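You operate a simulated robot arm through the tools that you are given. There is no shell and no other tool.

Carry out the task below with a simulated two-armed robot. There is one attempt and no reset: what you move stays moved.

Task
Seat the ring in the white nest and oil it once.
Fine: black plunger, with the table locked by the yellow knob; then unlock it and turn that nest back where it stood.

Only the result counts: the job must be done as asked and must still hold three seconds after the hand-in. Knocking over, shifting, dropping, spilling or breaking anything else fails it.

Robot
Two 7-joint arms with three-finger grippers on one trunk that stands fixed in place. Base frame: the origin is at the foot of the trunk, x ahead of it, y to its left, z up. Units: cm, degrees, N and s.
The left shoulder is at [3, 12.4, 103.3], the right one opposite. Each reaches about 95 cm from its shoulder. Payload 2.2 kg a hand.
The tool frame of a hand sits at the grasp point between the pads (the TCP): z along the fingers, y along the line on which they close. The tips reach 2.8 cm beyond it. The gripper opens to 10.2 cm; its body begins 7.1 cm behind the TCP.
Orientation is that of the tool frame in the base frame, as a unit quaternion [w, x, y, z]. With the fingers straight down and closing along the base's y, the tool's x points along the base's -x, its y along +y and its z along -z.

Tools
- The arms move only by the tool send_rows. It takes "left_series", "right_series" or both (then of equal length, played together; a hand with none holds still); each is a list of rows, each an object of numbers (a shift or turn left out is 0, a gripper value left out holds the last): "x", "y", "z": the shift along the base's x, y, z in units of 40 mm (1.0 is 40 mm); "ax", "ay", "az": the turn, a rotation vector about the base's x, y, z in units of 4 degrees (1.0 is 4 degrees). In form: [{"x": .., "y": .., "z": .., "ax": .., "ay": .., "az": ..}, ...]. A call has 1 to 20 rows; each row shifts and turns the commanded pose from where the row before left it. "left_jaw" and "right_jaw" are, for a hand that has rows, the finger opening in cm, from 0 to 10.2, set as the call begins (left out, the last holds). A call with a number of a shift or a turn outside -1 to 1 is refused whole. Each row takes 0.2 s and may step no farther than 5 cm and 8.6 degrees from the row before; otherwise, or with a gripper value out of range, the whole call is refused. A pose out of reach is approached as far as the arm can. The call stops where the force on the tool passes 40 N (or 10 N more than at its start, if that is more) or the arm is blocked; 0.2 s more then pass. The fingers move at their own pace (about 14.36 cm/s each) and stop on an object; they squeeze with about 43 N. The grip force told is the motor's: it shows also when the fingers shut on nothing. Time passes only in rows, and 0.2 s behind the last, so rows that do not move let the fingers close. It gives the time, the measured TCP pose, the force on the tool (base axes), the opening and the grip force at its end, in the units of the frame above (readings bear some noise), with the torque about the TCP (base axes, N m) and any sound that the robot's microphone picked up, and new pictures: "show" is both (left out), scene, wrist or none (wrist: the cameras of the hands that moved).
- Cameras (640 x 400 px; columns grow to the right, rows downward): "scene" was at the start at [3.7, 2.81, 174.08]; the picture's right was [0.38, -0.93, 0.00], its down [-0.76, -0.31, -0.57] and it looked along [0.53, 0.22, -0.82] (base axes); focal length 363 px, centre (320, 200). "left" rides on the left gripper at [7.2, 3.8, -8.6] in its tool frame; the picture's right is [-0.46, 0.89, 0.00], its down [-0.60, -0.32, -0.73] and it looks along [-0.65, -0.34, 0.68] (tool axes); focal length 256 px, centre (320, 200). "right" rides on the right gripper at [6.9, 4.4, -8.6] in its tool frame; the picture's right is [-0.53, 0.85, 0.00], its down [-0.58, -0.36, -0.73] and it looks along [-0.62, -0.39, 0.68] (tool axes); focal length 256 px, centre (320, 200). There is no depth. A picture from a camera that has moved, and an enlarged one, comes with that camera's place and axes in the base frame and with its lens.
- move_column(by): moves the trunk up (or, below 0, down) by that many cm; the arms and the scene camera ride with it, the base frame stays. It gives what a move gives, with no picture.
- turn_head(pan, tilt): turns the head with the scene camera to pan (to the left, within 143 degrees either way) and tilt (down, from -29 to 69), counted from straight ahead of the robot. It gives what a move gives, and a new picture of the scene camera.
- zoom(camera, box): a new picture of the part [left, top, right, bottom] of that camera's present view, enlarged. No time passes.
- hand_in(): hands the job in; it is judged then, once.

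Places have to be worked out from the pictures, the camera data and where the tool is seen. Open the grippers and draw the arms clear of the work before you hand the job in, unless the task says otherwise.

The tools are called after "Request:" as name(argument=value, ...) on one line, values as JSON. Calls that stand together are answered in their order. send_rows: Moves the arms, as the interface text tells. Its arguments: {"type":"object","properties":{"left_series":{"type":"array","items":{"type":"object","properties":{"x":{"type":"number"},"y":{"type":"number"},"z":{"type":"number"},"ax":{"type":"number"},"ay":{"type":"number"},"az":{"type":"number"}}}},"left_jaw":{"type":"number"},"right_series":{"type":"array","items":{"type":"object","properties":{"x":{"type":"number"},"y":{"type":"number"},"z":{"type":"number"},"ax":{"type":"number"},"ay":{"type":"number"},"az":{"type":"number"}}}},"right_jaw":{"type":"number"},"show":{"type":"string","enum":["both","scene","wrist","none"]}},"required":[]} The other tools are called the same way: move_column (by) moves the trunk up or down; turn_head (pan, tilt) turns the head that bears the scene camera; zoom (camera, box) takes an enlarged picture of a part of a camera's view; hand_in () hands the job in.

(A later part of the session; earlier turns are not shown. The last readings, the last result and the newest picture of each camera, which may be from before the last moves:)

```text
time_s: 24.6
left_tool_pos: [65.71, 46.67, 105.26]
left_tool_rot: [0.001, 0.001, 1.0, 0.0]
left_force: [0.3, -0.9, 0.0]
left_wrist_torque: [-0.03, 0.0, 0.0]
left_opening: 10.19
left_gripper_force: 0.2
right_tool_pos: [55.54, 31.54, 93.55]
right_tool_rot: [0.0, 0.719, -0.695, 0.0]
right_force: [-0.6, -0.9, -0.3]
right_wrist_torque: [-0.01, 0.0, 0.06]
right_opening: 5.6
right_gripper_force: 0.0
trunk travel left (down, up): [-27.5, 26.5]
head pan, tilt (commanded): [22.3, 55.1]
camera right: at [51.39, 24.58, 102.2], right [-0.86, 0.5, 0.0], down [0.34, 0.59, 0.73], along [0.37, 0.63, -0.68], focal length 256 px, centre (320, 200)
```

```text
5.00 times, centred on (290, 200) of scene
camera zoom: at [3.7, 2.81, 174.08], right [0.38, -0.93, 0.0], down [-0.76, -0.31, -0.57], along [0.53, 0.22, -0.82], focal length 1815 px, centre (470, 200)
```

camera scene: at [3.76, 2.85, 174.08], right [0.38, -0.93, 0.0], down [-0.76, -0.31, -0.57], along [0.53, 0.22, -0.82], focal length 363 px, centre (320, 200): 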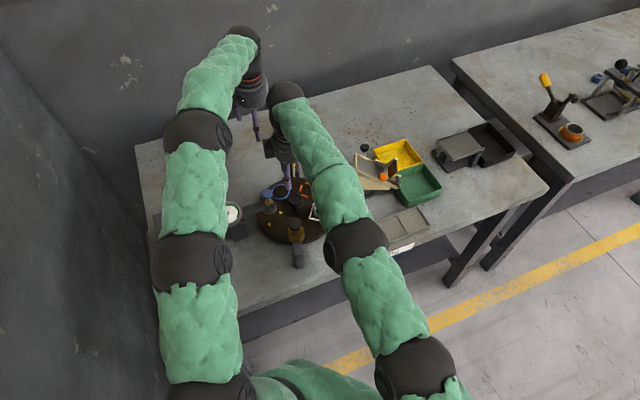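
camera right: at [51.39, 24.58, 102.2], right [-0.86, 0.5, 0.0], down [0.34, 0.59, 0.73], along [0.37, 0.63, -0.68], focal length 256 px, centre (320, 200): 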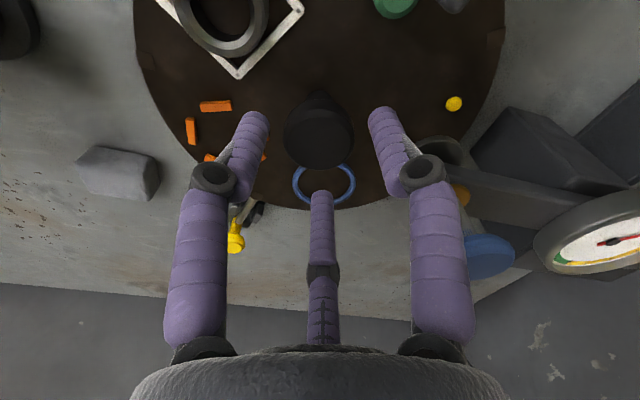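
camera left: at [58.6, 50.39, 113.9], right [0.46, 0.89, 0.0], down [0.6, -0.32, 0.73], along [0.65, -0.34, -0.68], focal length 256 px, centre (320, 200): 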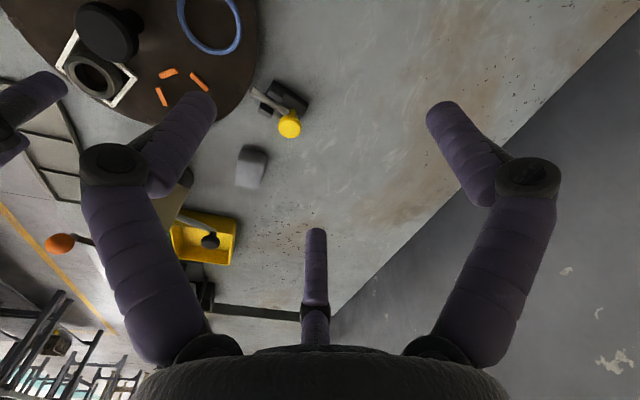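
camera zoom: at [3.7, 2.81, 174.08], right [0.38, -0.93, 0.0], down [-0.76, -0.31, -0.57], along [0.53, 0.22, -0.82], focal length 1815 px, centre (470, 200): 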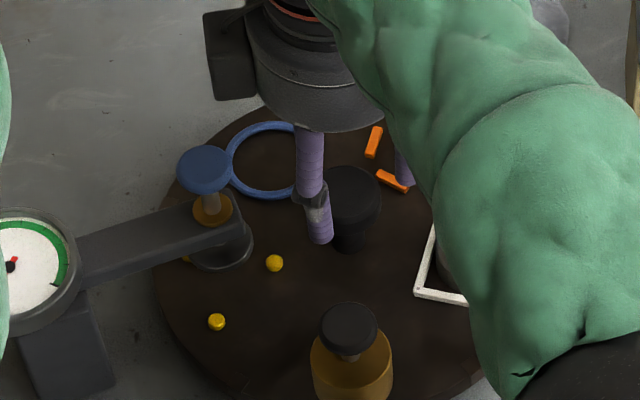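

The cap is well centred between the fingers. I descend 3.3 cm around it and close on the knob.

Request:
send_rows(right_series=[{"z": -0.3}, {"z": -0.3}, {"z": -0.22}, {}], show="none")

Request:
send_rows(right_series=[{}, {}, {}], right_jaw=2.5, show="wrist")

Request:
zoom(camera="right", box=[200, 30, 440, 230])

Request:
zoom(camera="scene", box=[255, 160, 325, 240])

Request:
zoom(camera="left", box=[0, 0, 340, 200])

```text
time_s: 25.6
left_tool_pos: [65.86, 46.54, 105.34]
left_tool_rot: [0.001, -0.001, 1.0, 0.0]
left_force: [0.0, -1.3, -0.1]
left_wrist_torque: [0.03, 0.0, 0.03]
left_opening: 10.21
left_gripper_force: 0.1
right_tool_pos: [55.53, 31.49, 90.33]
right_tool_rot: [-0.001, 0.719, -0.694, 0.0]
right_force: [0.5, 0.4, -0.3]
right_wrist_torque: [0.05, 0.02, 0.01]
right_opening: 5.6
right_gripper_force: 0.0
trunk travel left (down, up): [-27.5, 26.5]
head pan, tilt (commanded): [22.3, 55.1]
```

```text
time_s: 26.4
left_tool_pos: [65.88, 46.87, 105.15]
left_tool_rot: [-0.002, -0.001, 1.0, -0.001]
left_force: [-0.1, 0.0, -0.3]
left_wrist_torque: [-0.03, -0.02, 0.03]
left_opening: 10.22
left_gripper_force: 0.0
right_tool_pos: [55.71, 31.73, 90.37]
right_tool_rot: [-0.002, 0.719, -0.695, 0.001]
right_force: [11.9, 21.1, 1.9]
right_wrist_torque: [0.27, -0.43, -0.03]
right_opening: 4.18
right_gripper_force: 12.6
trunk travel left (down, up): [-27.5, 26.5]
head pan, tilt (commanded): [22.3, 55.1]
camera right: at [51.55, 24.85, 98.95], right [-0.86, 0.5, 0.0], down [0.34, 0.59, 0.73], along [0.37, 0.63, -0.68], focal length 256 px, centre (320, 200)
```

right: 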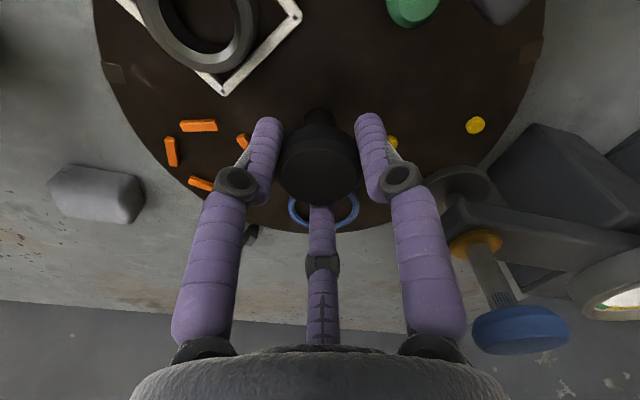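

```text
2.00 times, centred on (320, 130) of right
camera zoom: at [51.55, 24.85, 98.95], right [-0.86, 0.5, 0.0], down [0.34, 0.59, 0.73], along [0.37, 0.63, -0.68], focal length 512 px, centre (320, 340)
```

zoom: 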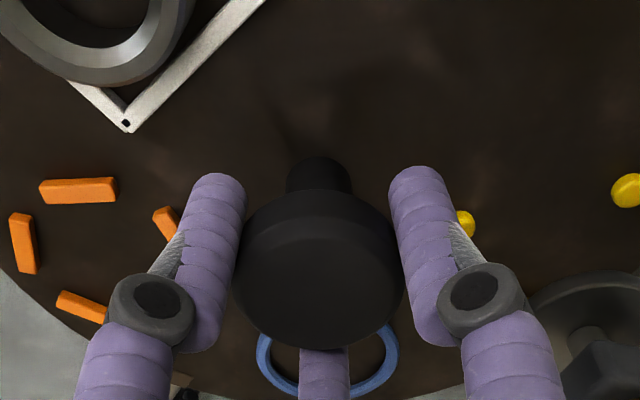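

```text
5.00 times, centred on (290, 200) of scene
camera zoom: at [3.88, 3.12, 174.08], right [0.38, -0.93, 0.0], down [-0.76, -0.31, -0.57], along [0.53, 0.22, -0.82], focal length 1815 px, centre (470, 200)
```

zoom: 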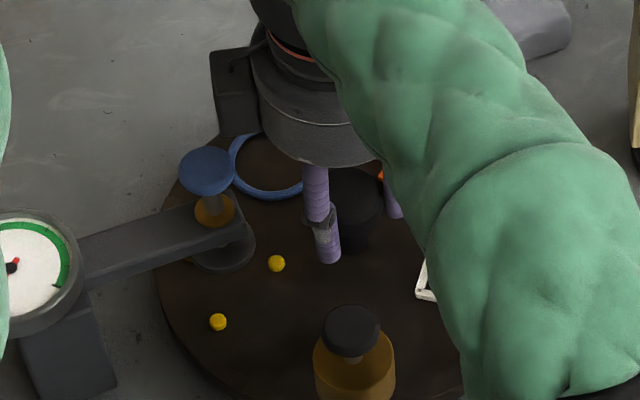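

```text
1.88 times, centred on (170, 100) of left
camera zoom: at [58.65, 50.58, 113.76], right [0.46, 0.89, 0.0], down [0.6, -0.32, 0.73], along [0.65, -0.34, -0.68], focal length 482 px, centre (602, 388)
```

zoom: 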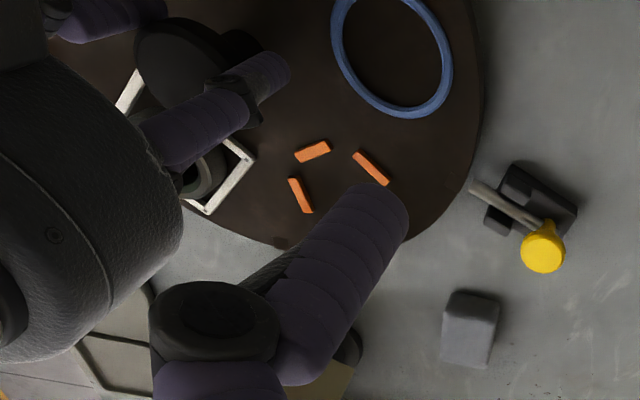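

Closing pulls the hand toward [+x, +y] with about 24 N, so the knob centre is a few millimetres farther that way. I shift the commanded pose by about [0.2, 0.35] cm to relieve it.

Request:
send_rows(right_series=[{"x": 0.03, "y": 0.05}, {"x": 0.025, "y": 0.04}, {}, {}], show="none")

```text
time_s: 27.4
left_tool_pos: [65.88, 46.73, 105.14]
left_tool_rot: [-0.001, 0.0, 1.0, 0.0]
left_force: [0.8, 0.7, -0.6]
left_wrist_torque: [0.0, 0.0, -0.03]
left_opening: 10.21
left_gripper_force: 0.1
right_tool_pos: [55.72, 31.72, 90.33]
right_tool_rot: [-0.002, 0.719, -0.695, 0.0]
right_force: [14.6, 20.9, 8.9]
right_wrist_torque: [0.47, -0.32, -0.06]
right_opening: 4.28
right_gripper_force: 13.5
right hand out of reach, approached as far as the arm can: row 2
trunk travel left (down, up): [-27.5, 26.5]
head pan, tilt (commanded): [22.3, 55.1]
```

The commanded shift was at the edge of this wrist's range, so it did not follow. Turning in the needed −z direction moves away from that limit, so I start the turn with 8° and watch the force.

Request:
send_rows(right_series=[{"az": -1}, {"az": -1}, {}, {}], show="wrist")

Request:
zoom(camera="scene", box=[255, 160, 355, 275])

```text
time_s: 28.4
left_tool_pos: [65.93, 46.86, 105.22]
left_tool_rot: [0.0, 0.0, 1.0, -0.001]
left_force: [0.1, -0.3, 0.3]
left_wrist_torque: [-0.01, 0.0, -0.01]
left_opening: 10.25
left_gripper_force: 0.1
right_tool_pos: [55.67, 31.89, 90.23]
right_tool_rot: [0.0, -0.67, 0.742, -0.001]
right_force: [8.6, 26.8, 3.1]
right_wrist_torque: [0.46, -0.16, 0.19]
right_opening: 4.34
right_gripper_force: 14.1
trunk travel left (down, up): [-27.5, 26.5]
head pan, tilt (commanded): [22.3, 55.1]
camera right: at [50.45, 25.52, 98.77], right [-0.79, 0.62, 0.0], down [0.42, 0.54, 0.73], along [0.45, 0.57, -0.68], focal length 256 px, centre (320, 200)
```

right: 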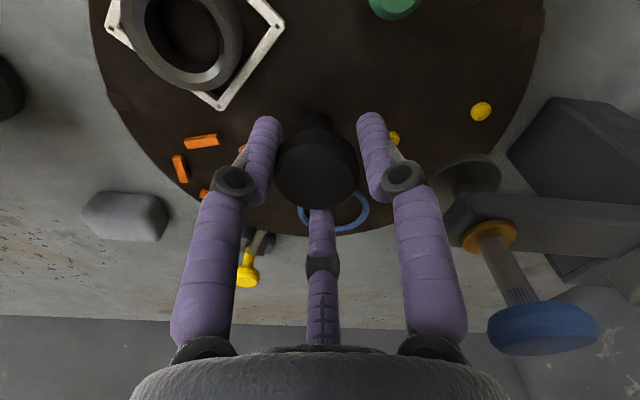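

```text
3.48 times, centred on (305, 218) of scene
camera zoom: at [3.8, 3.19, 174.07], right [0.38, -0.93, 0.0], down [-0.76, -0.31, -0.57], along [0.53, 0.22, -0.82], focal length 1263 px, centre (372, 139)
```

zoom: 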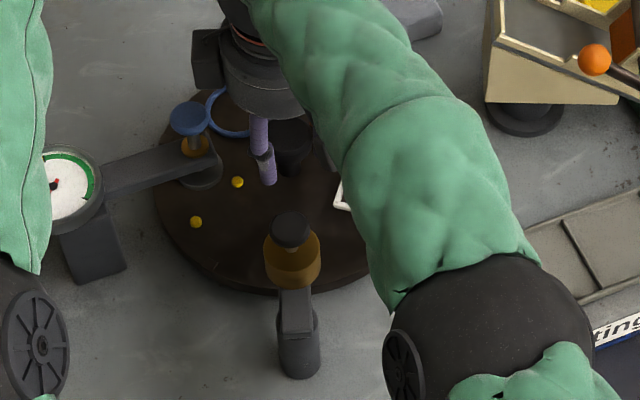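

The nests have not moved: the knob slipped because only one finger is really pressing (grip 14 N, side force 28 N). I open slightly to release it and re-centre before trying again.

Request:
send_rows(right_series=[{}, {}], right_jaw=5.6, show="none")

Request:
send_rows(right_series=[{"az": -0.5}, {}], show="wrist")

Request:
zoom(camera="right", box=[220, 70, 420, 230])

```text
time_s: 29.0
left_tool_pos: [65.83, 46.69, 105.24]
left_tool_rot: [0.0, 0.0, 1.0, 0.0]
left_force: [-0.1, -0.1, -0.2]
left_wrist_torque: [0.0, -0.01, 0.02]
left_opening: 10.17
left_gripper_force: 0.1
right_tool_pos: [55.47, 31.49, 89.94]
right_tool_rot: [-0.003, -0.67, 0.742, 0.001]
right_force: [-1.5, -0.8, -1.6]
right_wrist_torque: [0.01, -0.08, 0.02]
right_opening: 5.62
right_gripper_force: 0.1
trunk travel left (down, up): [-27.5, 26.5]
head pan, tilt (commanded): [22.3, 55.1]
```

```text
time_s: 29.6
left_tool_pos: [65.89, 46.63, 105.4]
left_tool_rot: [0.0, 0.0, 1.0, -0.001]
left_force: [-0.4, 0.0, 0.4]
left_wrist_torque: [-0.01, 0.01, -0.02]
left_opening: 10.2
left_gripper_force: 0.1
right_tool_pos: [55.53, 31.66, 90.26]
right_tool_rot: [0.0, -0.656, 0.755, 0.0]
right_force: [0.5, 1.0, 0.7]
right_wrist_torque: [0.01, -0.02, -0.01]
right_opening: 5.6
right_gripper_force: 0.0
trunk travel left (down, up): [-27.5, 26.5]
head pan, tilt (commanded): [22.3, 55.1]
camera right: at [50.17, 25.44, 98.93], right [-0.76, 0.65, 0.0], down [0.44, 0.52, 0.73], along [0.47, 0.56, -0.68], focal length 256 px, centre (320, 200)
```

right: 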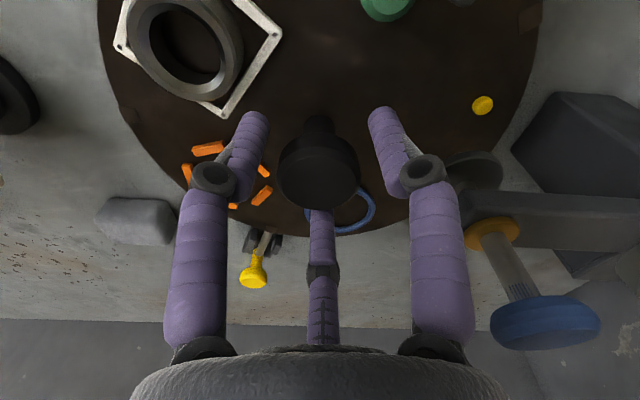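

```text
2.50 times, centred on (320, 150) of right
camera zoom: at [50.17, 25.44, 98.93], right [-0.76, 0.65, 0.0], down [0.44, 0.52, 0.73], along [0.47, 0.56, -0.68], focal length 640 px, centre (320, 325)
```

zoom: 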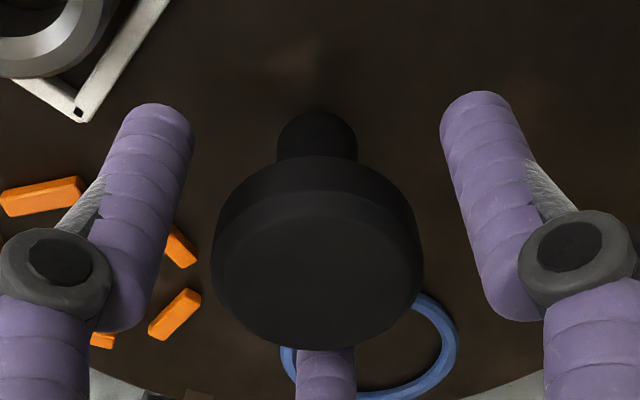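

By combining this view with the force direction, the knob centre is about [55.85, 31.8] (cap top about 89.6). I shift the hand about [0.3, 0.2] cm and close again.

Request:
send_rows(right_series=[{"x": 0.05, "y": 0.03, "z": -0.04}, {"x": 0.025, "y": 0.015, "z": -0.04}, {}], show="none")

Request:
send_rows(right_series=[{}, {}, {}], right_jaw=3.0, show="none")

```text
time_s: 30.4
left_tool_pos: [65.76, 46.57, 105.36]
left_tool_rot: [-0.001, 0.0, 1.0, 0.0]
left_force: [-0.3, -0.4, -0.3]
left_wrist_torque: [0.02, 0.02, 0.02]
left_opening: 10.21
left_gripper_force: 0.1
right_tool_pos: [55.52, 31.67, 90.25]
right_tool_rot: [0.0, -0.656, 0.754, 0.0]
right_force: [1.4, -0.1, -1.0]
right_wrist_torque: [0.0, 0.03, 0.01]
right_opening: 5.6
right_gripper_force: 0.1
right hand out of reach, approached as far as the arm can: row 2
trunk travel left (down, up): [-27.5, 26.5]
head pan, tilt (commanded): [22.3, 55.1]
```

```text
time_s: 31.2
left_tool_pos: [65.85, 46.73, 105.21]
left_tool_rot: [-0.002, 0.0, 1.0, -0.001]
left_force: [0.4, 0.0, 0.1]
left_wrist_torque: [0.0, 0.03, 0.0]
left_opening: 10.23
left_gripper_force: 0.1
right_tool_pos: [55.67, 31.79, 90.27]
right_tool_rot: [0.001, -0.656, 0.755, 0.0]
right_force: [10.9, 14.9, 2.6]
right_wrist_torque: [0.22, -0.23, 0.01]
right_opening: 4.27
right_gripper_force: 9.3
trunk travel left (down, up): [-27.5, 26.5]
head pan, tilt (commanded): [22.3, 55.1]
```

The right arm is at its reach limit here, so it cannot centre on the knob. I release, raise and retreat the right hand; the left arm, which reaches the centre comfortably, will turn the knob instead.

Request:
send_rows(right_series=[{}, {}, {"z": 0.3}, {"z": 0.6}, {"z": 0.8}, {"z": 0.8}, {"z": 0.8}], right_jaw=6.0, show="none")

Request:
send_rows(right_series=[{"x": -0.15, "y": -0.9}, {"x": -0.15, "y": -0.9}, {"x": -0.15, "y": -0.9}, {"x": -0.15, "y": -0.9}, {"x": -0.15, "y": -0.9}, {"x": -0.15, "y": -0.9}], show="scene")

Request:
zoom(camera="scene", box=[250, 145, 350, 275])

Request:
zoom(camera="scene", box=[290, 185, 345, 235])

```text
time_s: 32.8
left_tool_pos: [65.73, 46.57, 105.28]
left_tool_rot: [0.0, 0.0, 1.0, -0.001]
left_force: [0.6, 0.3, -0.3]
left_wrist_torque: [-0.01, 0.01, 0.0]
left_opening: 10.19
left_gripper_force: 0.0
right_tool_pos: [55.43, 31.47, 103.17]
right_tool_rot: [-0.001, -0.657, 0.754, 0.0]
right_force: [-0.6, 0.4, -0.3]
right_wrist_torque: [0.0, 0.0, 0.02]
right_opening: 5.99
right_gripper_force: 0.1
trunk travel left (down, up): [-27.5, 26.5]
head pan, tilt (commanded): [22.3, 55.1]
```

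```text
time_s: 34.2
left_tool_pos: [65.66, 46.54, 105.44]
left_tool_rot: [0.001, 0.0, 1.0, 0.0]
left_force: [-0.6, 0.1, -0.3]
left_wrist_torque: [0.02, 0.0, 0.02]
left_opening: 10.21
left_gripper_force: 0.2
right_tool_pos: [52.17, 9.89, 103.32]
right_tool_rot: [0.0, -0.656, 0.755, 0.0]
right_force: [0.0, -0.4, 0.2]
right_wrist_torque: [0.0, -0.04, 0.02]
right_opening: 5.97
right_gripper_force: 0.0
trunk travel left (down, up): [-27.5, 26.5]
head pan, tilt (commanded): [22.3, 55.1]
camera scene: at [3.65, 2.66, 174.09], right [0.38, -0.93, 0.0], down [-0.76, -0.31, -0.57], along [0.53, 0.22, -0.82], focal length 363 px, centre (320, 200)
```

scene: 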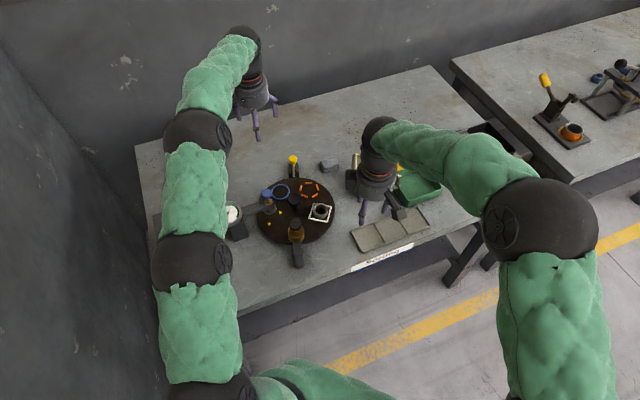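

```text
3.08 times, centred on (300, 210) of scene
camera zoom: at [3.65, 2.66, 174.09], right [0.38, -0.93, 0.0], down [-0.76, -0.31, -0.57], along [0.53, 0.22, -0.82], focal length 1117 px, centre (382, 169)
```

zoom: 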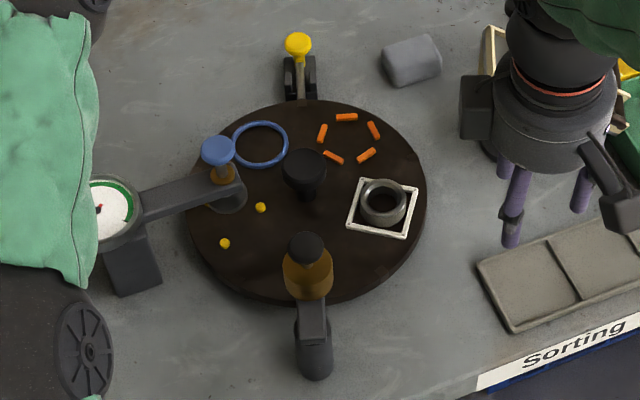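

```text
8.00 times, centred on (318, 210) of scene
camera zoom: at [3.65, 2.66, 174.09], right [0.38, -0.93, 0.0], down [-0.76, -0.31, -0.57], along [0.53, 0.22, -0.82], focal length 2905 px, centre (340, 120)
```

zoom: 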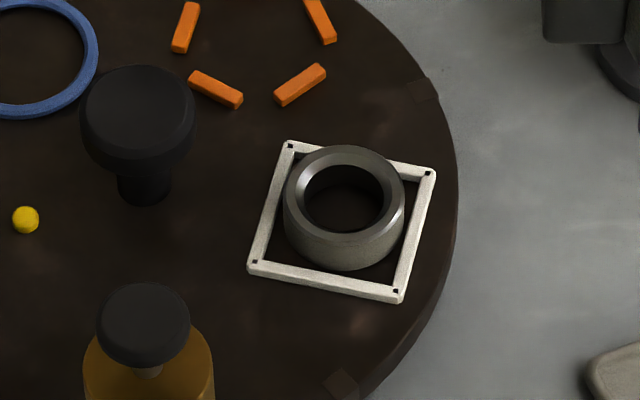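

The ring lies flat inside the white frame and the table has not moved. Now I bring the left hand above the centre knob, rotating it so its camera bracket will stay clear of the blue plunger during the turn.

Request:
send_rows(left_series=[{"x": -0.123, "y": -0.184, "z": -0.04, "az": 1}, {"x": -0.123, "y": -0.184, "z": -0.04, "az": 1}, {"x": -0.123, "y": -0.184, "z": -0.04, "az": 1}, {"x": -0.123, "y": -0.184, "z": -0.04, "az": 1}, {"x": -0.123, "y": -0.184, "z": -0.04, "az": 1}, {"x": -0.123, "y": -0.184, "z": -0.04, "az": 1}, {"x": -0.123, "y": -0.184, "z": -0.04, "az": 1}, {"x": -0.123, "y": -0.184, "z": -0.04, "az": 1}, {"x": -0.123, "y": -0.184, "z": -0.04, "az": 1}, {"x": -0.123, "y": -0.184, "z": -0.04, "az": 1}, {"x": -0.123, "y": -0.184, "z": -0.04, "az": 1}, {"x": -0.123, "y": -0.184, "z": -0.04, "az": 1}, {"x": -0.123, "y": -0.184, "z": -0.04, "az": 1}, {"x": -0.123, "y": -0.184, "z": -0.04, "az": 1}, {"x": -0.123, "y": -0.184, "z": -0.04, "az": 1}, {"x": -0.123, "y": -0.184, "z": -0.04, "az": 1}, {"x": -0.123, "y": -0.184, "z": -0.04, "az": 1}, {"x": -0.123, "y": -0.184, "z": -0.04, "az": 1}, {"x": -0.123, "y": -0.184, "z": -0.04, "az": 1}, {"x": -0.123, "y": -0.184, "z": -0.04, "az": 1}], left_jaw=6.0, show="none")

Request:
send_rows(left_series=[{"az": 1}, {"az": 1}, {}], show="both")

Request:
zoom(camera="left", box=[200, 0, 440, 200])

Request:
zoom(camera="scene", box=[250, 130, 350, 260])

```text
time_s: 38.4
left_tool_pos: [56.18, 31.86, 102.19]
left_tool_rot: [0.001, -0.644, 0.765, -0.001]
left_force: [-0.3, 0.0, -0.1]
left_wrist_torque: [0.0, 0.0, 0.01]
left_opening: 6.0
left_gripper_force: 0.1
right_tool_pos: [52.2, 9.95, 103.28]
right_tool_rot: [0.0, -0.656, 0.755, -0.001]
right_force: [0.1, 0.0, -0.1]
right_wrist_torque: [0.01, 0.02, -0.01]
right_opening: 6.02
right_gripper_force: 0.1
trunk travel left (down, up): [-27.5, 26.5]
head pan, tilt (commanded): [22.3, 55.1]
```

```text
time_s: 39.2
left_tool_pos: [56.01, 31.82, 102.14]
left_tool_rot: [0.0, -0.696, 0.718, 0.0]
left_force: [0.0, -1.1, -0.1]
left_wrist_torque: [-0.03, -0.03, 0.02]
left_opening: 5.99
left_gripper_force: 0.0
right_tool_pos: [52.23, 9.99, 103.22]
right_tool_rot: [0.0, -0.656, 0.755, 0.0]
right_force: [-0.8, 0.2, -1.3]
right_wrist_torque: [-0.01, 0.0, -0.02]
right_opening: 6.0
right_gripper_force: 0.1
trunk travel left (down, up): [-27.5, 26.5]
head pan, tilt (commanded): [22.3, 55.1]
camera scene: at [3.71, 2.81, 174.08], right [0.38, -0.93, 0.0], down [-0.76, -0.31, -0.57], along [0.53, 0.22, -0.82], focal length 363 px, centre (320, 200)
camera left: at [51.93, 24.65, 110.75], right [-0.87, 0.49, 0.0], down [0.34, 0.59, 0.73], along [0.36, 0.64, -0.68], focal length 256 px, centre (320, 200)
```

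scene: 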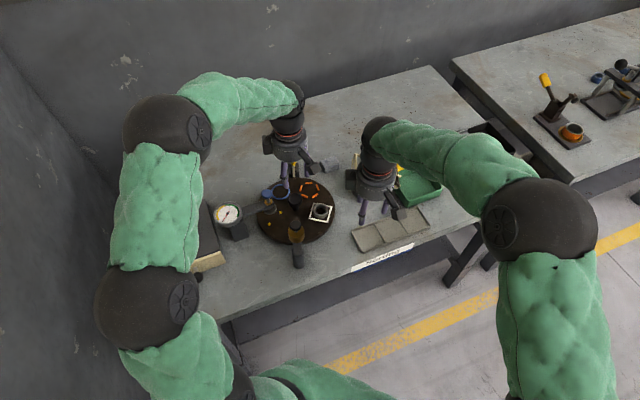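
left: 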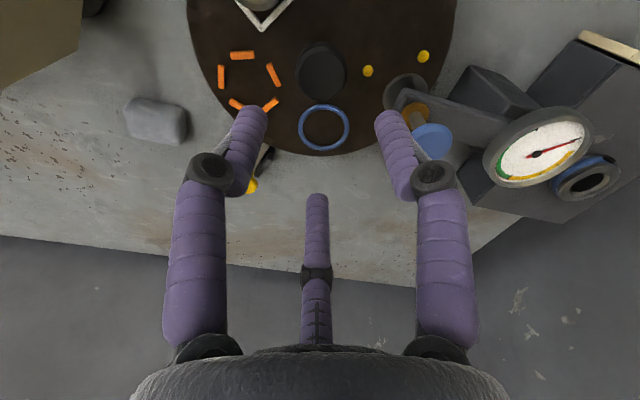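

```text
2.00 times, centred on (320, 100) of left
camera zoom: at [51.93, 24.65, 110.75], right [-0.87, 0.49, 0.0], down [0.34, 0.59, 0.73], along [0.36, 0.64, -0.68], focal length 512 px, centre (320, 400)
```

zoom: 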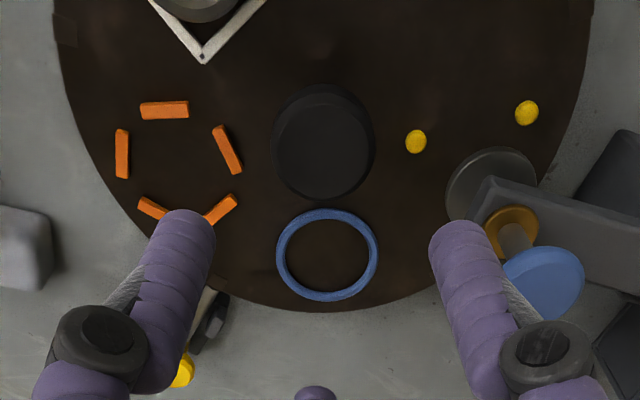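

```text
3.08 times, centred on (300, 195) of scene
camera zoom: at [3.71, 2.81, 174.08], right [0.38, -0.93, 0.0], down [-0.76, -0.31, -0.57], along [0.53, 0.22, -0.82], focal length 1117 px, centre (382, 215)
```

zoom: 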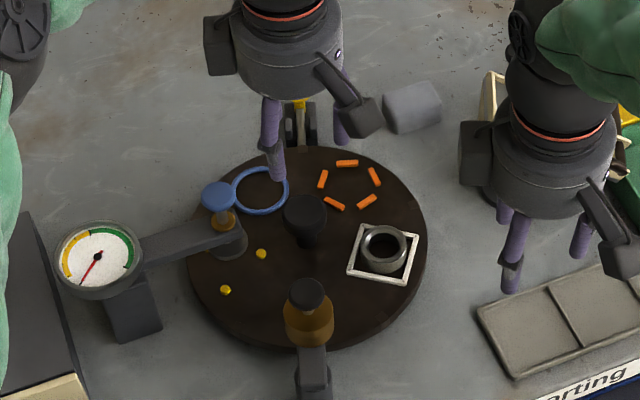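

The left hand is above the knob; the picture puts the knob centre at TCP + [−0.16, +0.1] cm. I correct and descend to just above the cap.

Request:
send_rows(left_series=[{"x": -0.04, "y": 0.025, "z": -0.5}, {"z": -0.6}, {"z": -0.6}, {"z": -0.55}, {}], show="wrist")

Request:
zoom(camera="left", box=[200, 30, 440, 230])

Request:
zoom(camera="scene", box=[250, 150, 330, 240])

```text
time_s: 40.4
left_tool_pos: [55.55, 32.0, 93.17]
left_tool_rot: [0.0, -0.696, 0.718, -0.001]
left_force: [-0.4, 0.5, -0.3]
left_wrist_torque: [0.02, -0.01, -0.02]
left_opening: 6.0
left_gripper_force: 0.1
right_tool_pos: [52.21, 9.98, 103.29]
right_tool_rot: [0.0, -0.656, 0.755, 0.0]
right_force: [-0.7, 0.4, 0.1]
right_wrist_torque: [0.0, 0.01, 0.01]
right_opening: 6.0
right_gripper_force: 0.1
trunk travel left (down, up): [-27.5, 26.5]
head pan, tilt (commanded): [22.3, 55.1]
camera left: at [51.64, 24.83, 101.76], right [-0.87, 0.49, 0.0], down [0.34, 0.59, 0.73], along [0.36, 0.64, -0.68], focal length 256 px, centre (320, 200)
```

left: 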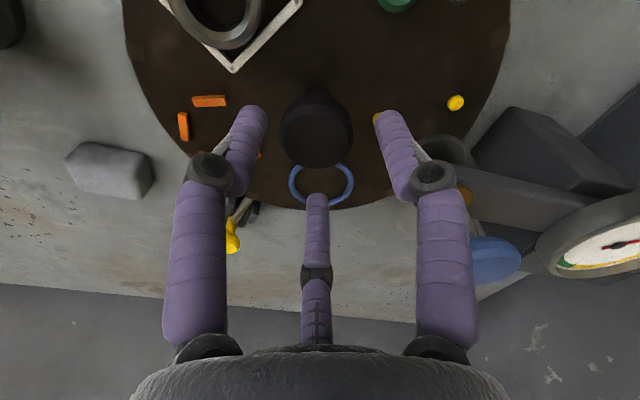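

```text
2.00 times, centred on (320, 130) of left
camera zoom: at [51.64, 24.83, 101.76], right [-0.87, 0.49, 0.0], down [0.34, 0.59, 0.73], along [0.36, 0.64, -0.68], focal length 512 px, centre (320, 340)
```

zoom: 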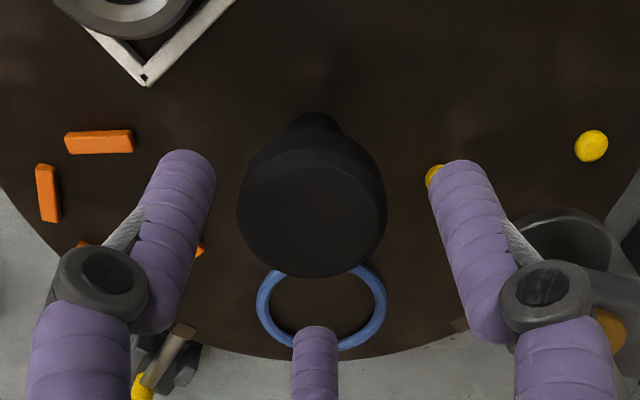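

```text
4.44 times, centred on (290, 195) of scene
camera zoom: at [3.68, 2.8, 174.08], right [0.38, -0.93, 0.0], down [-0.76, -0.31, -0.57], along [0.53, 0.22, -0.82], focal length 1614 px, centre (453, 222)
```

zoom: 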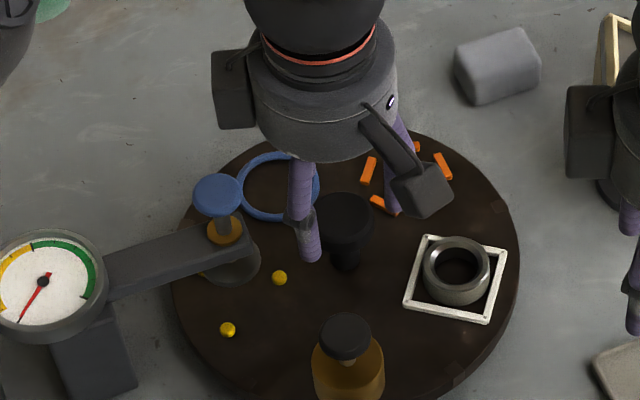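

In this close view the knob sits about [+0.15, −0.2] cm from the axis. I correct, descend around the cap, and close gently.

Request:
send_rows(left_series=[{"x": 0.035, "y": -0.045, "z": -0.2}, {"z": -0.3}, {"z": -0.3}, {}], show="wrist")

Request:
zoom(camera="left", box=[220, 70, 420, 230])

```text
time_s: 41.4
left_tool_pos: [55.85, 31.64, 90.0]
left_tool_rot: [0.0, -0.696, 0.719, 0.0]
left_force: [-0.2, -0.1, 0.5]
left_wrist_torque: [-0.02, 0.01, -0.02]
left_opening: 5.99
left_gripper_force: 0.0
right_tool_pos: [52.05, 10.03, 103.24]
right_tool_rot: [0.0, -0.656, 0.755, 0.0]
right_force: [-0.1, -0.4, -0.4]
right_wrist_torque: [-0.01, 0.0, 0.01]
right_opening: 5.99
right_gripper_force: 0.0
trunk travel left (down, up): [-27.5, 26.5]
head pan, tilt (commanded): [22.3, 55.1]
camera left: at [51.73, 24.66, 98.64], right [-0.87, 0.5, 0.0], down [0.34, 0.59, 0.73], along [0.36, 0.64, -0.68], focal length 256 px, centre (320, 200)
```

left: 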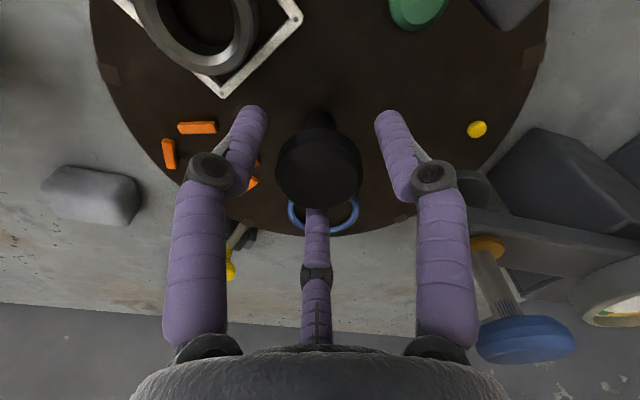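

```text
2.50 times, centred on (320, 150) of left
camera zoom: at [51.73, 24.66, 98.64], right [-0.87, 0.5, 0.0], down [0.34, 0.59, 0.73], along [0.36, 0.64, -0.68], focal length 640 px, centre (320, 325)
```

zoom: 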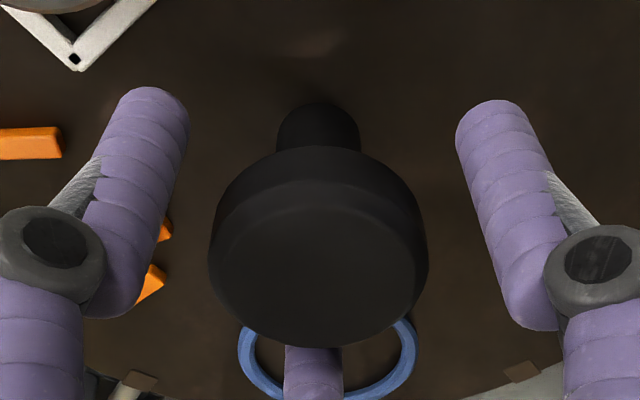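

The knob is now centred within a millimetre. I close on it.

Request:
send_rows(left_series=[{}, {}, {}], left_jaw=2.5, show="none")

```text
time_s: 42.2
left_tool_pos: [55.9, 31.87, 90.05]
left_tool_rot: [0.0, -0.695, 0.719, -0.001]
left_force: [2.7, 0.7, 1.6]
left_wrist_torque: [-0.08, -0.24, 0.0]
left_opening: 4.06
left_gripper_force: 45.1
right_tool_pos: [52.2, 9.99, 103.28]
right_tool_rot: [-0.001, -0.657, 0.754, -0.001]
right_force: [0.2, -0.4, -0.1]
right_wrist_torque: [-0.02, -0.02, 0.02]
right_opening: 5.98
right_gripper_force: 0.0
trunk travel left (down, up): [-27.5, 26.5]
head pan, tilt (commanded): [22.3, 55.1]
```

Full three-finger grip now (45 N, almost no side force). I turn −12° first and verify that the table follows.

Request:
send_rows(left_series=[{"az": -1}, {"az": -1}, {"az": -1}, {}], show="wrist")

Request:
zoom(camera="scene", box=[250, 150, 350, 275])

```text
time_s: 43.2
left_tool_pos: [55.76, 31.74, 90.1]
left_tool_rot: [0.0, -0.616, 0.788, -0.001]
left_force: [1.6, 5.1, 7.1]
left_wrist_torque: [0.01, 0.39, -0.02]
left_opening: 4.07
left_gripper_force: 44.9
right_tool_pos: [52.19, 10.11, 103.28]
right_tool_rot: [0.0, -0.656, 0.755, 0.0]
right_force: [-0.4, 0.0, 0.5]
right_wrist_torque: [-0.05, 0.01, 0.0]
right_opening: 6.01
right_gripper_force: 0.0
trunk travel left (down, up): [-27.5, 26.5]
head pan, tilt (commanded): [22.3, 55.1]
camera left: at [50.4, 25.66, 98.67], right [-0.75, 0.67, 0.0], down [0.45, 0.51, 0.73], along [0.49, 0.55, -0.68], focal length 256 px, centre (320, 200)
```

left: 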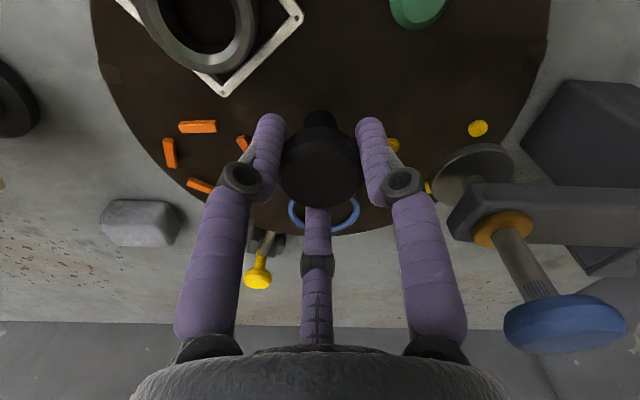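

```text
3.20 times, centred on (300, 212) of scene
camera zoom: at [3.65, 2.85, 174.09], right [0.38, -0.93, 0.0], down [-0.76, -0.31, -0.57], along [0.53, 0.22, -0.82], focal length 1162 px, centre (384, 160)
```

zoom: 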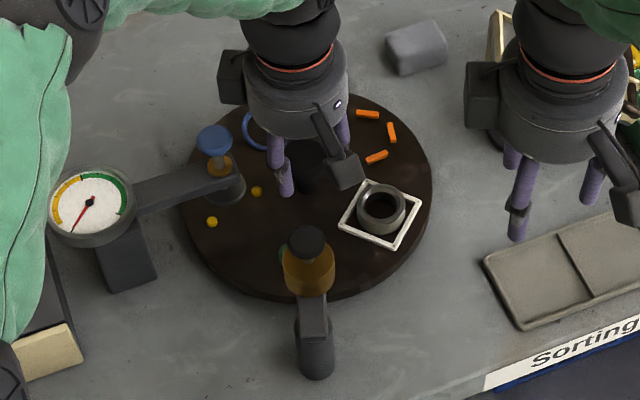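

The table follows the knob in the right direction with low force. I continue the turn by −32°, then check.

Request:
send_rows(left_series=[{"az": -1}, {"az": -1}, {"az": -1}, {"az": -1}, {"az": -1}, {"az": -1}, {"az": -1}, {"az": -1}], show="wrist")

Request:
zoom(camera="scene", box=[250, 150, 350, 275])

```text
time_s: 45.0
left_tool_pos: [55.8, 31.92, 89.93]
left_tool_rot: [0.002, -0.374, 0.927, -0.001]
left_force: [-2.3, 10.9, 17.9]
left_wrist_torque: [0.12, -0.03, 0.05]
left_opening: 4.08
left_gripper_force: 45.0
right_tool_pos: [52.13, 10.14, 103.25]
right_tool_rot: [0.001, -0.656, 0.755, -0.001]
right_force: [0.2, -0.1, 0.3]
right_wrist_torque: [0.0, -0.03, 0.01]
right_opening: 6.01
right_gripper_force: 0.2
trunk travel left (down, up): [-27.5, 26.5]
head pan, tilt (commanded): [22.3, 55.1]
camera left: at [47.97, 29.46, 98.65], right [-0.28, 0.96, 0.0], down [0.65, 0.19, 0.73], along [0.7, 0.2, -0.68], focal length 256 px, centre (320, 200)
```

left: 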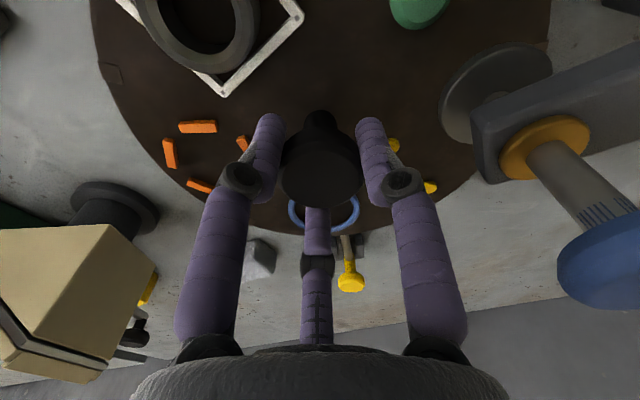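

```text
3.20 times, centred on (300, 212) of scene
camera zoom: at [3.51, 2.86, 174.09], right [0.38, -0.93, 0.0], down [-0.76, -0.31, -0.57], along [0.53, 0.22, -0.82], focal length 1162 px, centre (384, 160)
```

zoom: 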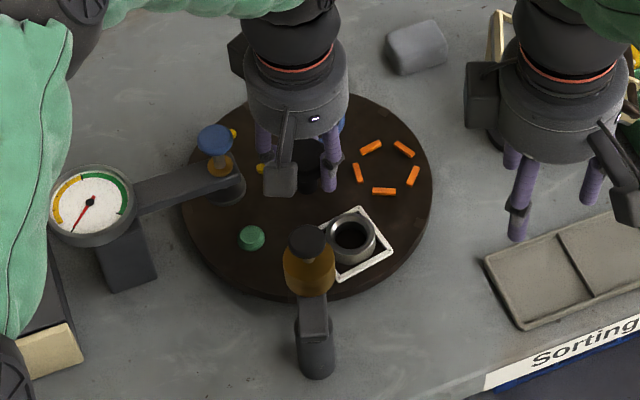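

The white nest is approaching the black oiler; the vertical force has grown to 18 N, so I relieve it slightly. I first check clearance under the oiler's nozzle from the right camera.

Request:
zoom(camera="right", box=[0, 0, 640, 400])

Request:
zoom(camera="scene", box=[275, 205, 335, 260])

Request:
send_rows(left_series=[{"z": 0.025, "y": 0.015}, {"z": 0.025, "y": 0.015}, {}], show="none")

```text
1.00 times, centred on (320, 200) of right (not enlarged: the box is as wide or as high as the picture)
camera zoom: at [46.7, 3.96, 111.97], right [-0.76, 0.65, 0.0], down [0.44, 0.52, 0.73], along [0.47, 0.56, -0.68], focal length 256 px, centre (320, 200)
```

zoom: 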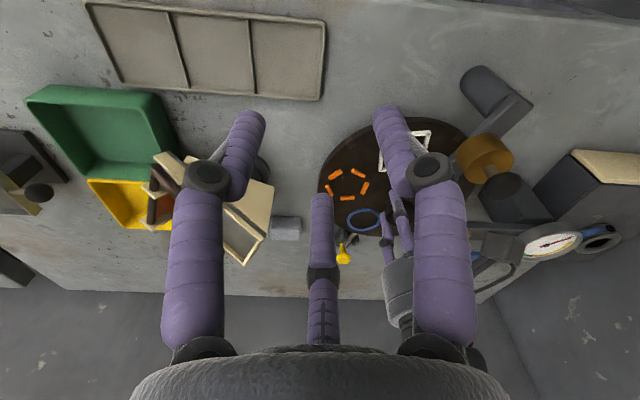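

```text
7.27 times, centred on (305, 232) of scene
camera zoom: at [3.51, 2.86, 174.09], right [0.38, -0.93, 0.0], down [-0.76, -0.31, -0.57], along [0.53, 0.22, -0.82], focal length 2641 px, centre (429, -36)
```

zoom: 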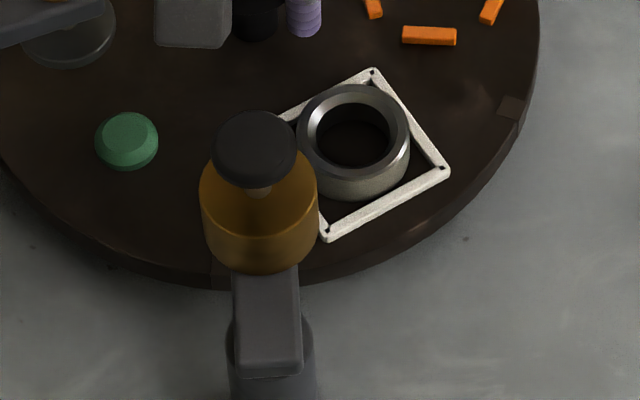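

```text
time_s: 45.8
left_tool_pos: [55.82, 31.79, 90.06]
left_tool_rot: [0.0, -0.374, 0.927, 0.0]
left_force: [-1.1, 6.4, 7.7]
left_wrist_torque: [0.31, -0.81, -0.02]
left_opening: 4.05
left_gripper_force: 45.1
right_tool_pos: [52.04, 10.11, 103.26]
right_tool_rot: [0.001, -0.656, 0.754, -0.001]
right_force: [-0.7, 0.4, -0.5]
right_wrist_torque: [-0.02, 0.04, 0.01]
right_opening: 6.0
right_gripper_force: 0.1
trunk travel left (down, up): [-27.5, 26.5]
head pan, tilt (commanded): [22.3, 55.1]
```

Forces have relaxed. I continue −16° and watch the ring pass toward the nozzle.

Request:
send_rows(left_series=[{"az": -1}, {"az": -1}, {"az": -1}, {"az": -1}, {}], show="wrist")

Request:
zoom(camera="scene", box=[250, 150, 350, 275])

Request:
zoom(camera="right", box=[400, 60, 540, 220])

```text
time_s: 47.0
left_tool_pos: [55.94, 31.75, 90.02]
left_tool_rot: [-0.001, -0.241, 0.97, -0.001]
left_force: [-0.7, 1.1, 1.9]
left_wrist_torque: [-0.22, 0.35, -0.05]
left_opening: 4.04
left_gripper_force: 45.5
right_tool_pos: [52.17, 10.06, 103.26]
right_tool_rot: [0.0, -0.656, 0.755, 0.0]
right_force: [0.0, -0.3, 0.3]
right_wrist_torque: [0.02, 0.0, 0.01]
right_opening: 6.0
right_gripper_force: 0.0
trunk travel left (down, up): [-27.5, 26.5]
head pan, tilt (commanded): [22.3, 55.1]
camera left: at [47.68, 31.73, 98.68], right [0.0, 1.0, 0.0], down [0.68, 0.0, 0.73], along [0.73, 0.0, -0.68], focal length 256 px, centre (320, 200)
```

left: 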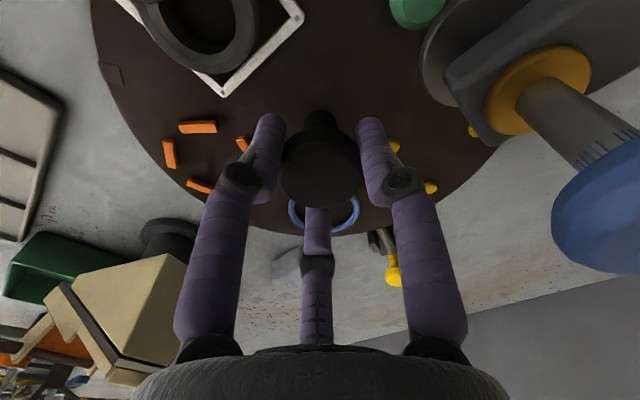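

```text
3.20 times, centred on (300, 212) of scene
camera zoom: at [3.7, 2.83, 174.08], right [0.38, -0.93, 0.0], down [-0.76, -0.31, -0.57], along [0.53, 0.22, -0.82], focal length 1162 px, centre (384, 160)
```

zoom: 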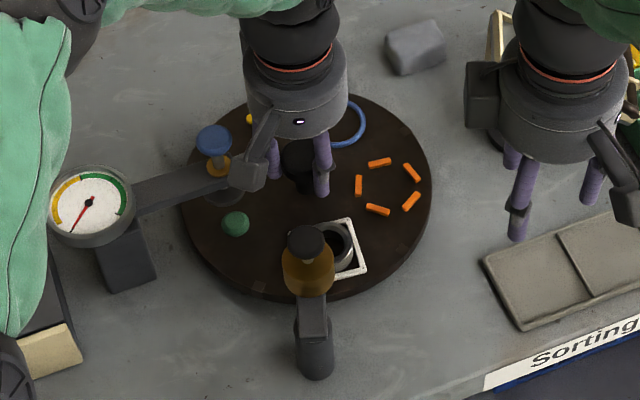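

```text
2.50 times, centred on (470, 140) of right
camera zoom: at [46.81, 3.93, 111.91], right [-0.76, 0.65, 0.0], down [0.44, 0.52, 0.73], along [0.47, 0.56, -0.68], focal length 640 px, centre (-55, 350)
```

zoom: 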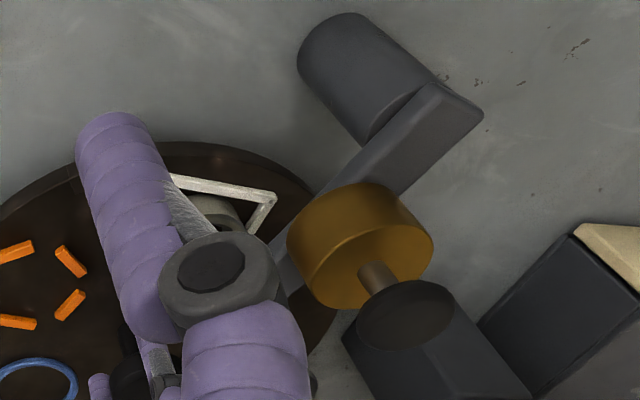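

The disc and hand have turned 60° together without slip. I add the remaining −11.8° to bring the white nest under the black oiler's nozzle.

Request:
send_rows(left_series=[{"az": -1}, {"az": -1}, {"az": -0.95}, {}, {}], show="wrist")

Request:
zoom(camera="scene", box=[250, 145, 350, 270])

Request:
zoom(camera="scene", box=[270, 150, 330, 190])

Request:
zoom(camera="scene", box=[270, 205, 330, 260])

```text
time_s: 48.2
left_tool_pos: [55.92, 31.83, 90.06]
left_tool_rot: [-0.002, -0.141, 0.99, 0.0]
left_force: [-5.4, -2.4, -4.8]
left_wrist_torque: [-0.18, 0.17, -0.02]
left_opening: 4.05
left_gripper_force: 45.0
right_tool_pos: [52.17, 10.1, 103.26]
right_tool_rot: [0.0, -0.656, 0.755, 0.0]
right_force: [0.0, -0.6, 0.4]
right_wrist_torque: [-0.01, 0.02, 0.0]
right_opening: 6.03
right_gripper_force: 0.0
trunk travel left (down, up): [-27.5, 26.5]
head pan, tilt (commanded): [22.3, 55.1]
camera left: at [47.86, 33.4, 98.68], right [0.2, 0.98, 0.0], down [0.67, -0.14, 0.73], along [0.71, -0.15, -0.68], focal length 256 px, centre (320, 200)
```

left: 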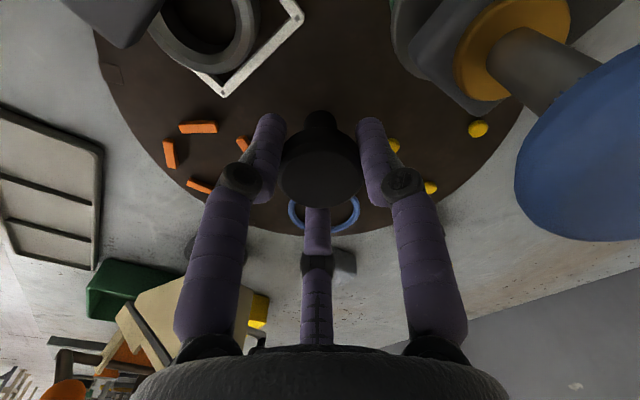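

```text
3.20 times, centred on (300, 208) of scene
camera zoom: at [3.67, 2.8, 174.08], right [0.38, -0.93, 0.0], down [-0.76, -0.31, -0.57], along [0.53, 0.22, -0.82], focal length 1162 px, centre (384, 176)
```

zoom: 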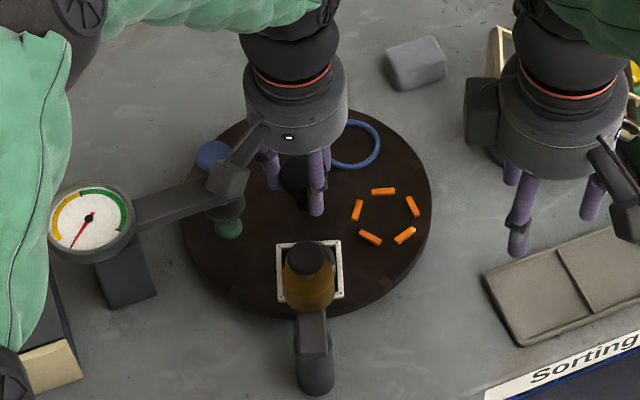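

```text
10.00 times, centred on (300, 170) of scene
camera zoom: at [3.67, 2.8, 174.08], right [0.38, -0.93, 0.0], down [-0.76, -0.31, -0.57], along [0.53, 0.22, -0.82], focal length 3631 px, centre (520, 500)
```

zoom: 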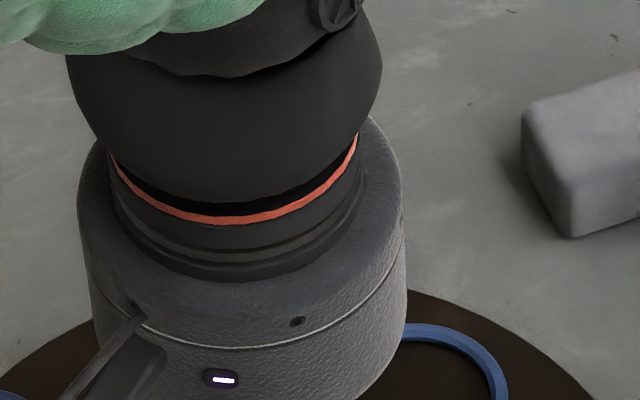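

```text
7.27 times, centred on (300, 232) of scene
camera zoom: at [3.67, 2.8, 174.08], right [0.38, -0.93, 0.0], down [-0.76, -0.31, -0.57], along [0.53, 0.22, -0.82], focal length 2641 px, centre (466, -36)
```

zoom: 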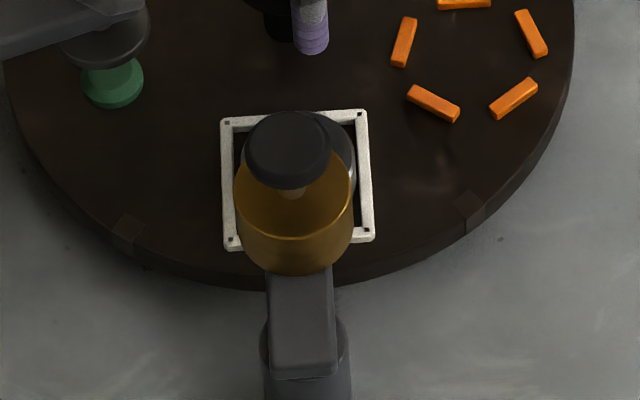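

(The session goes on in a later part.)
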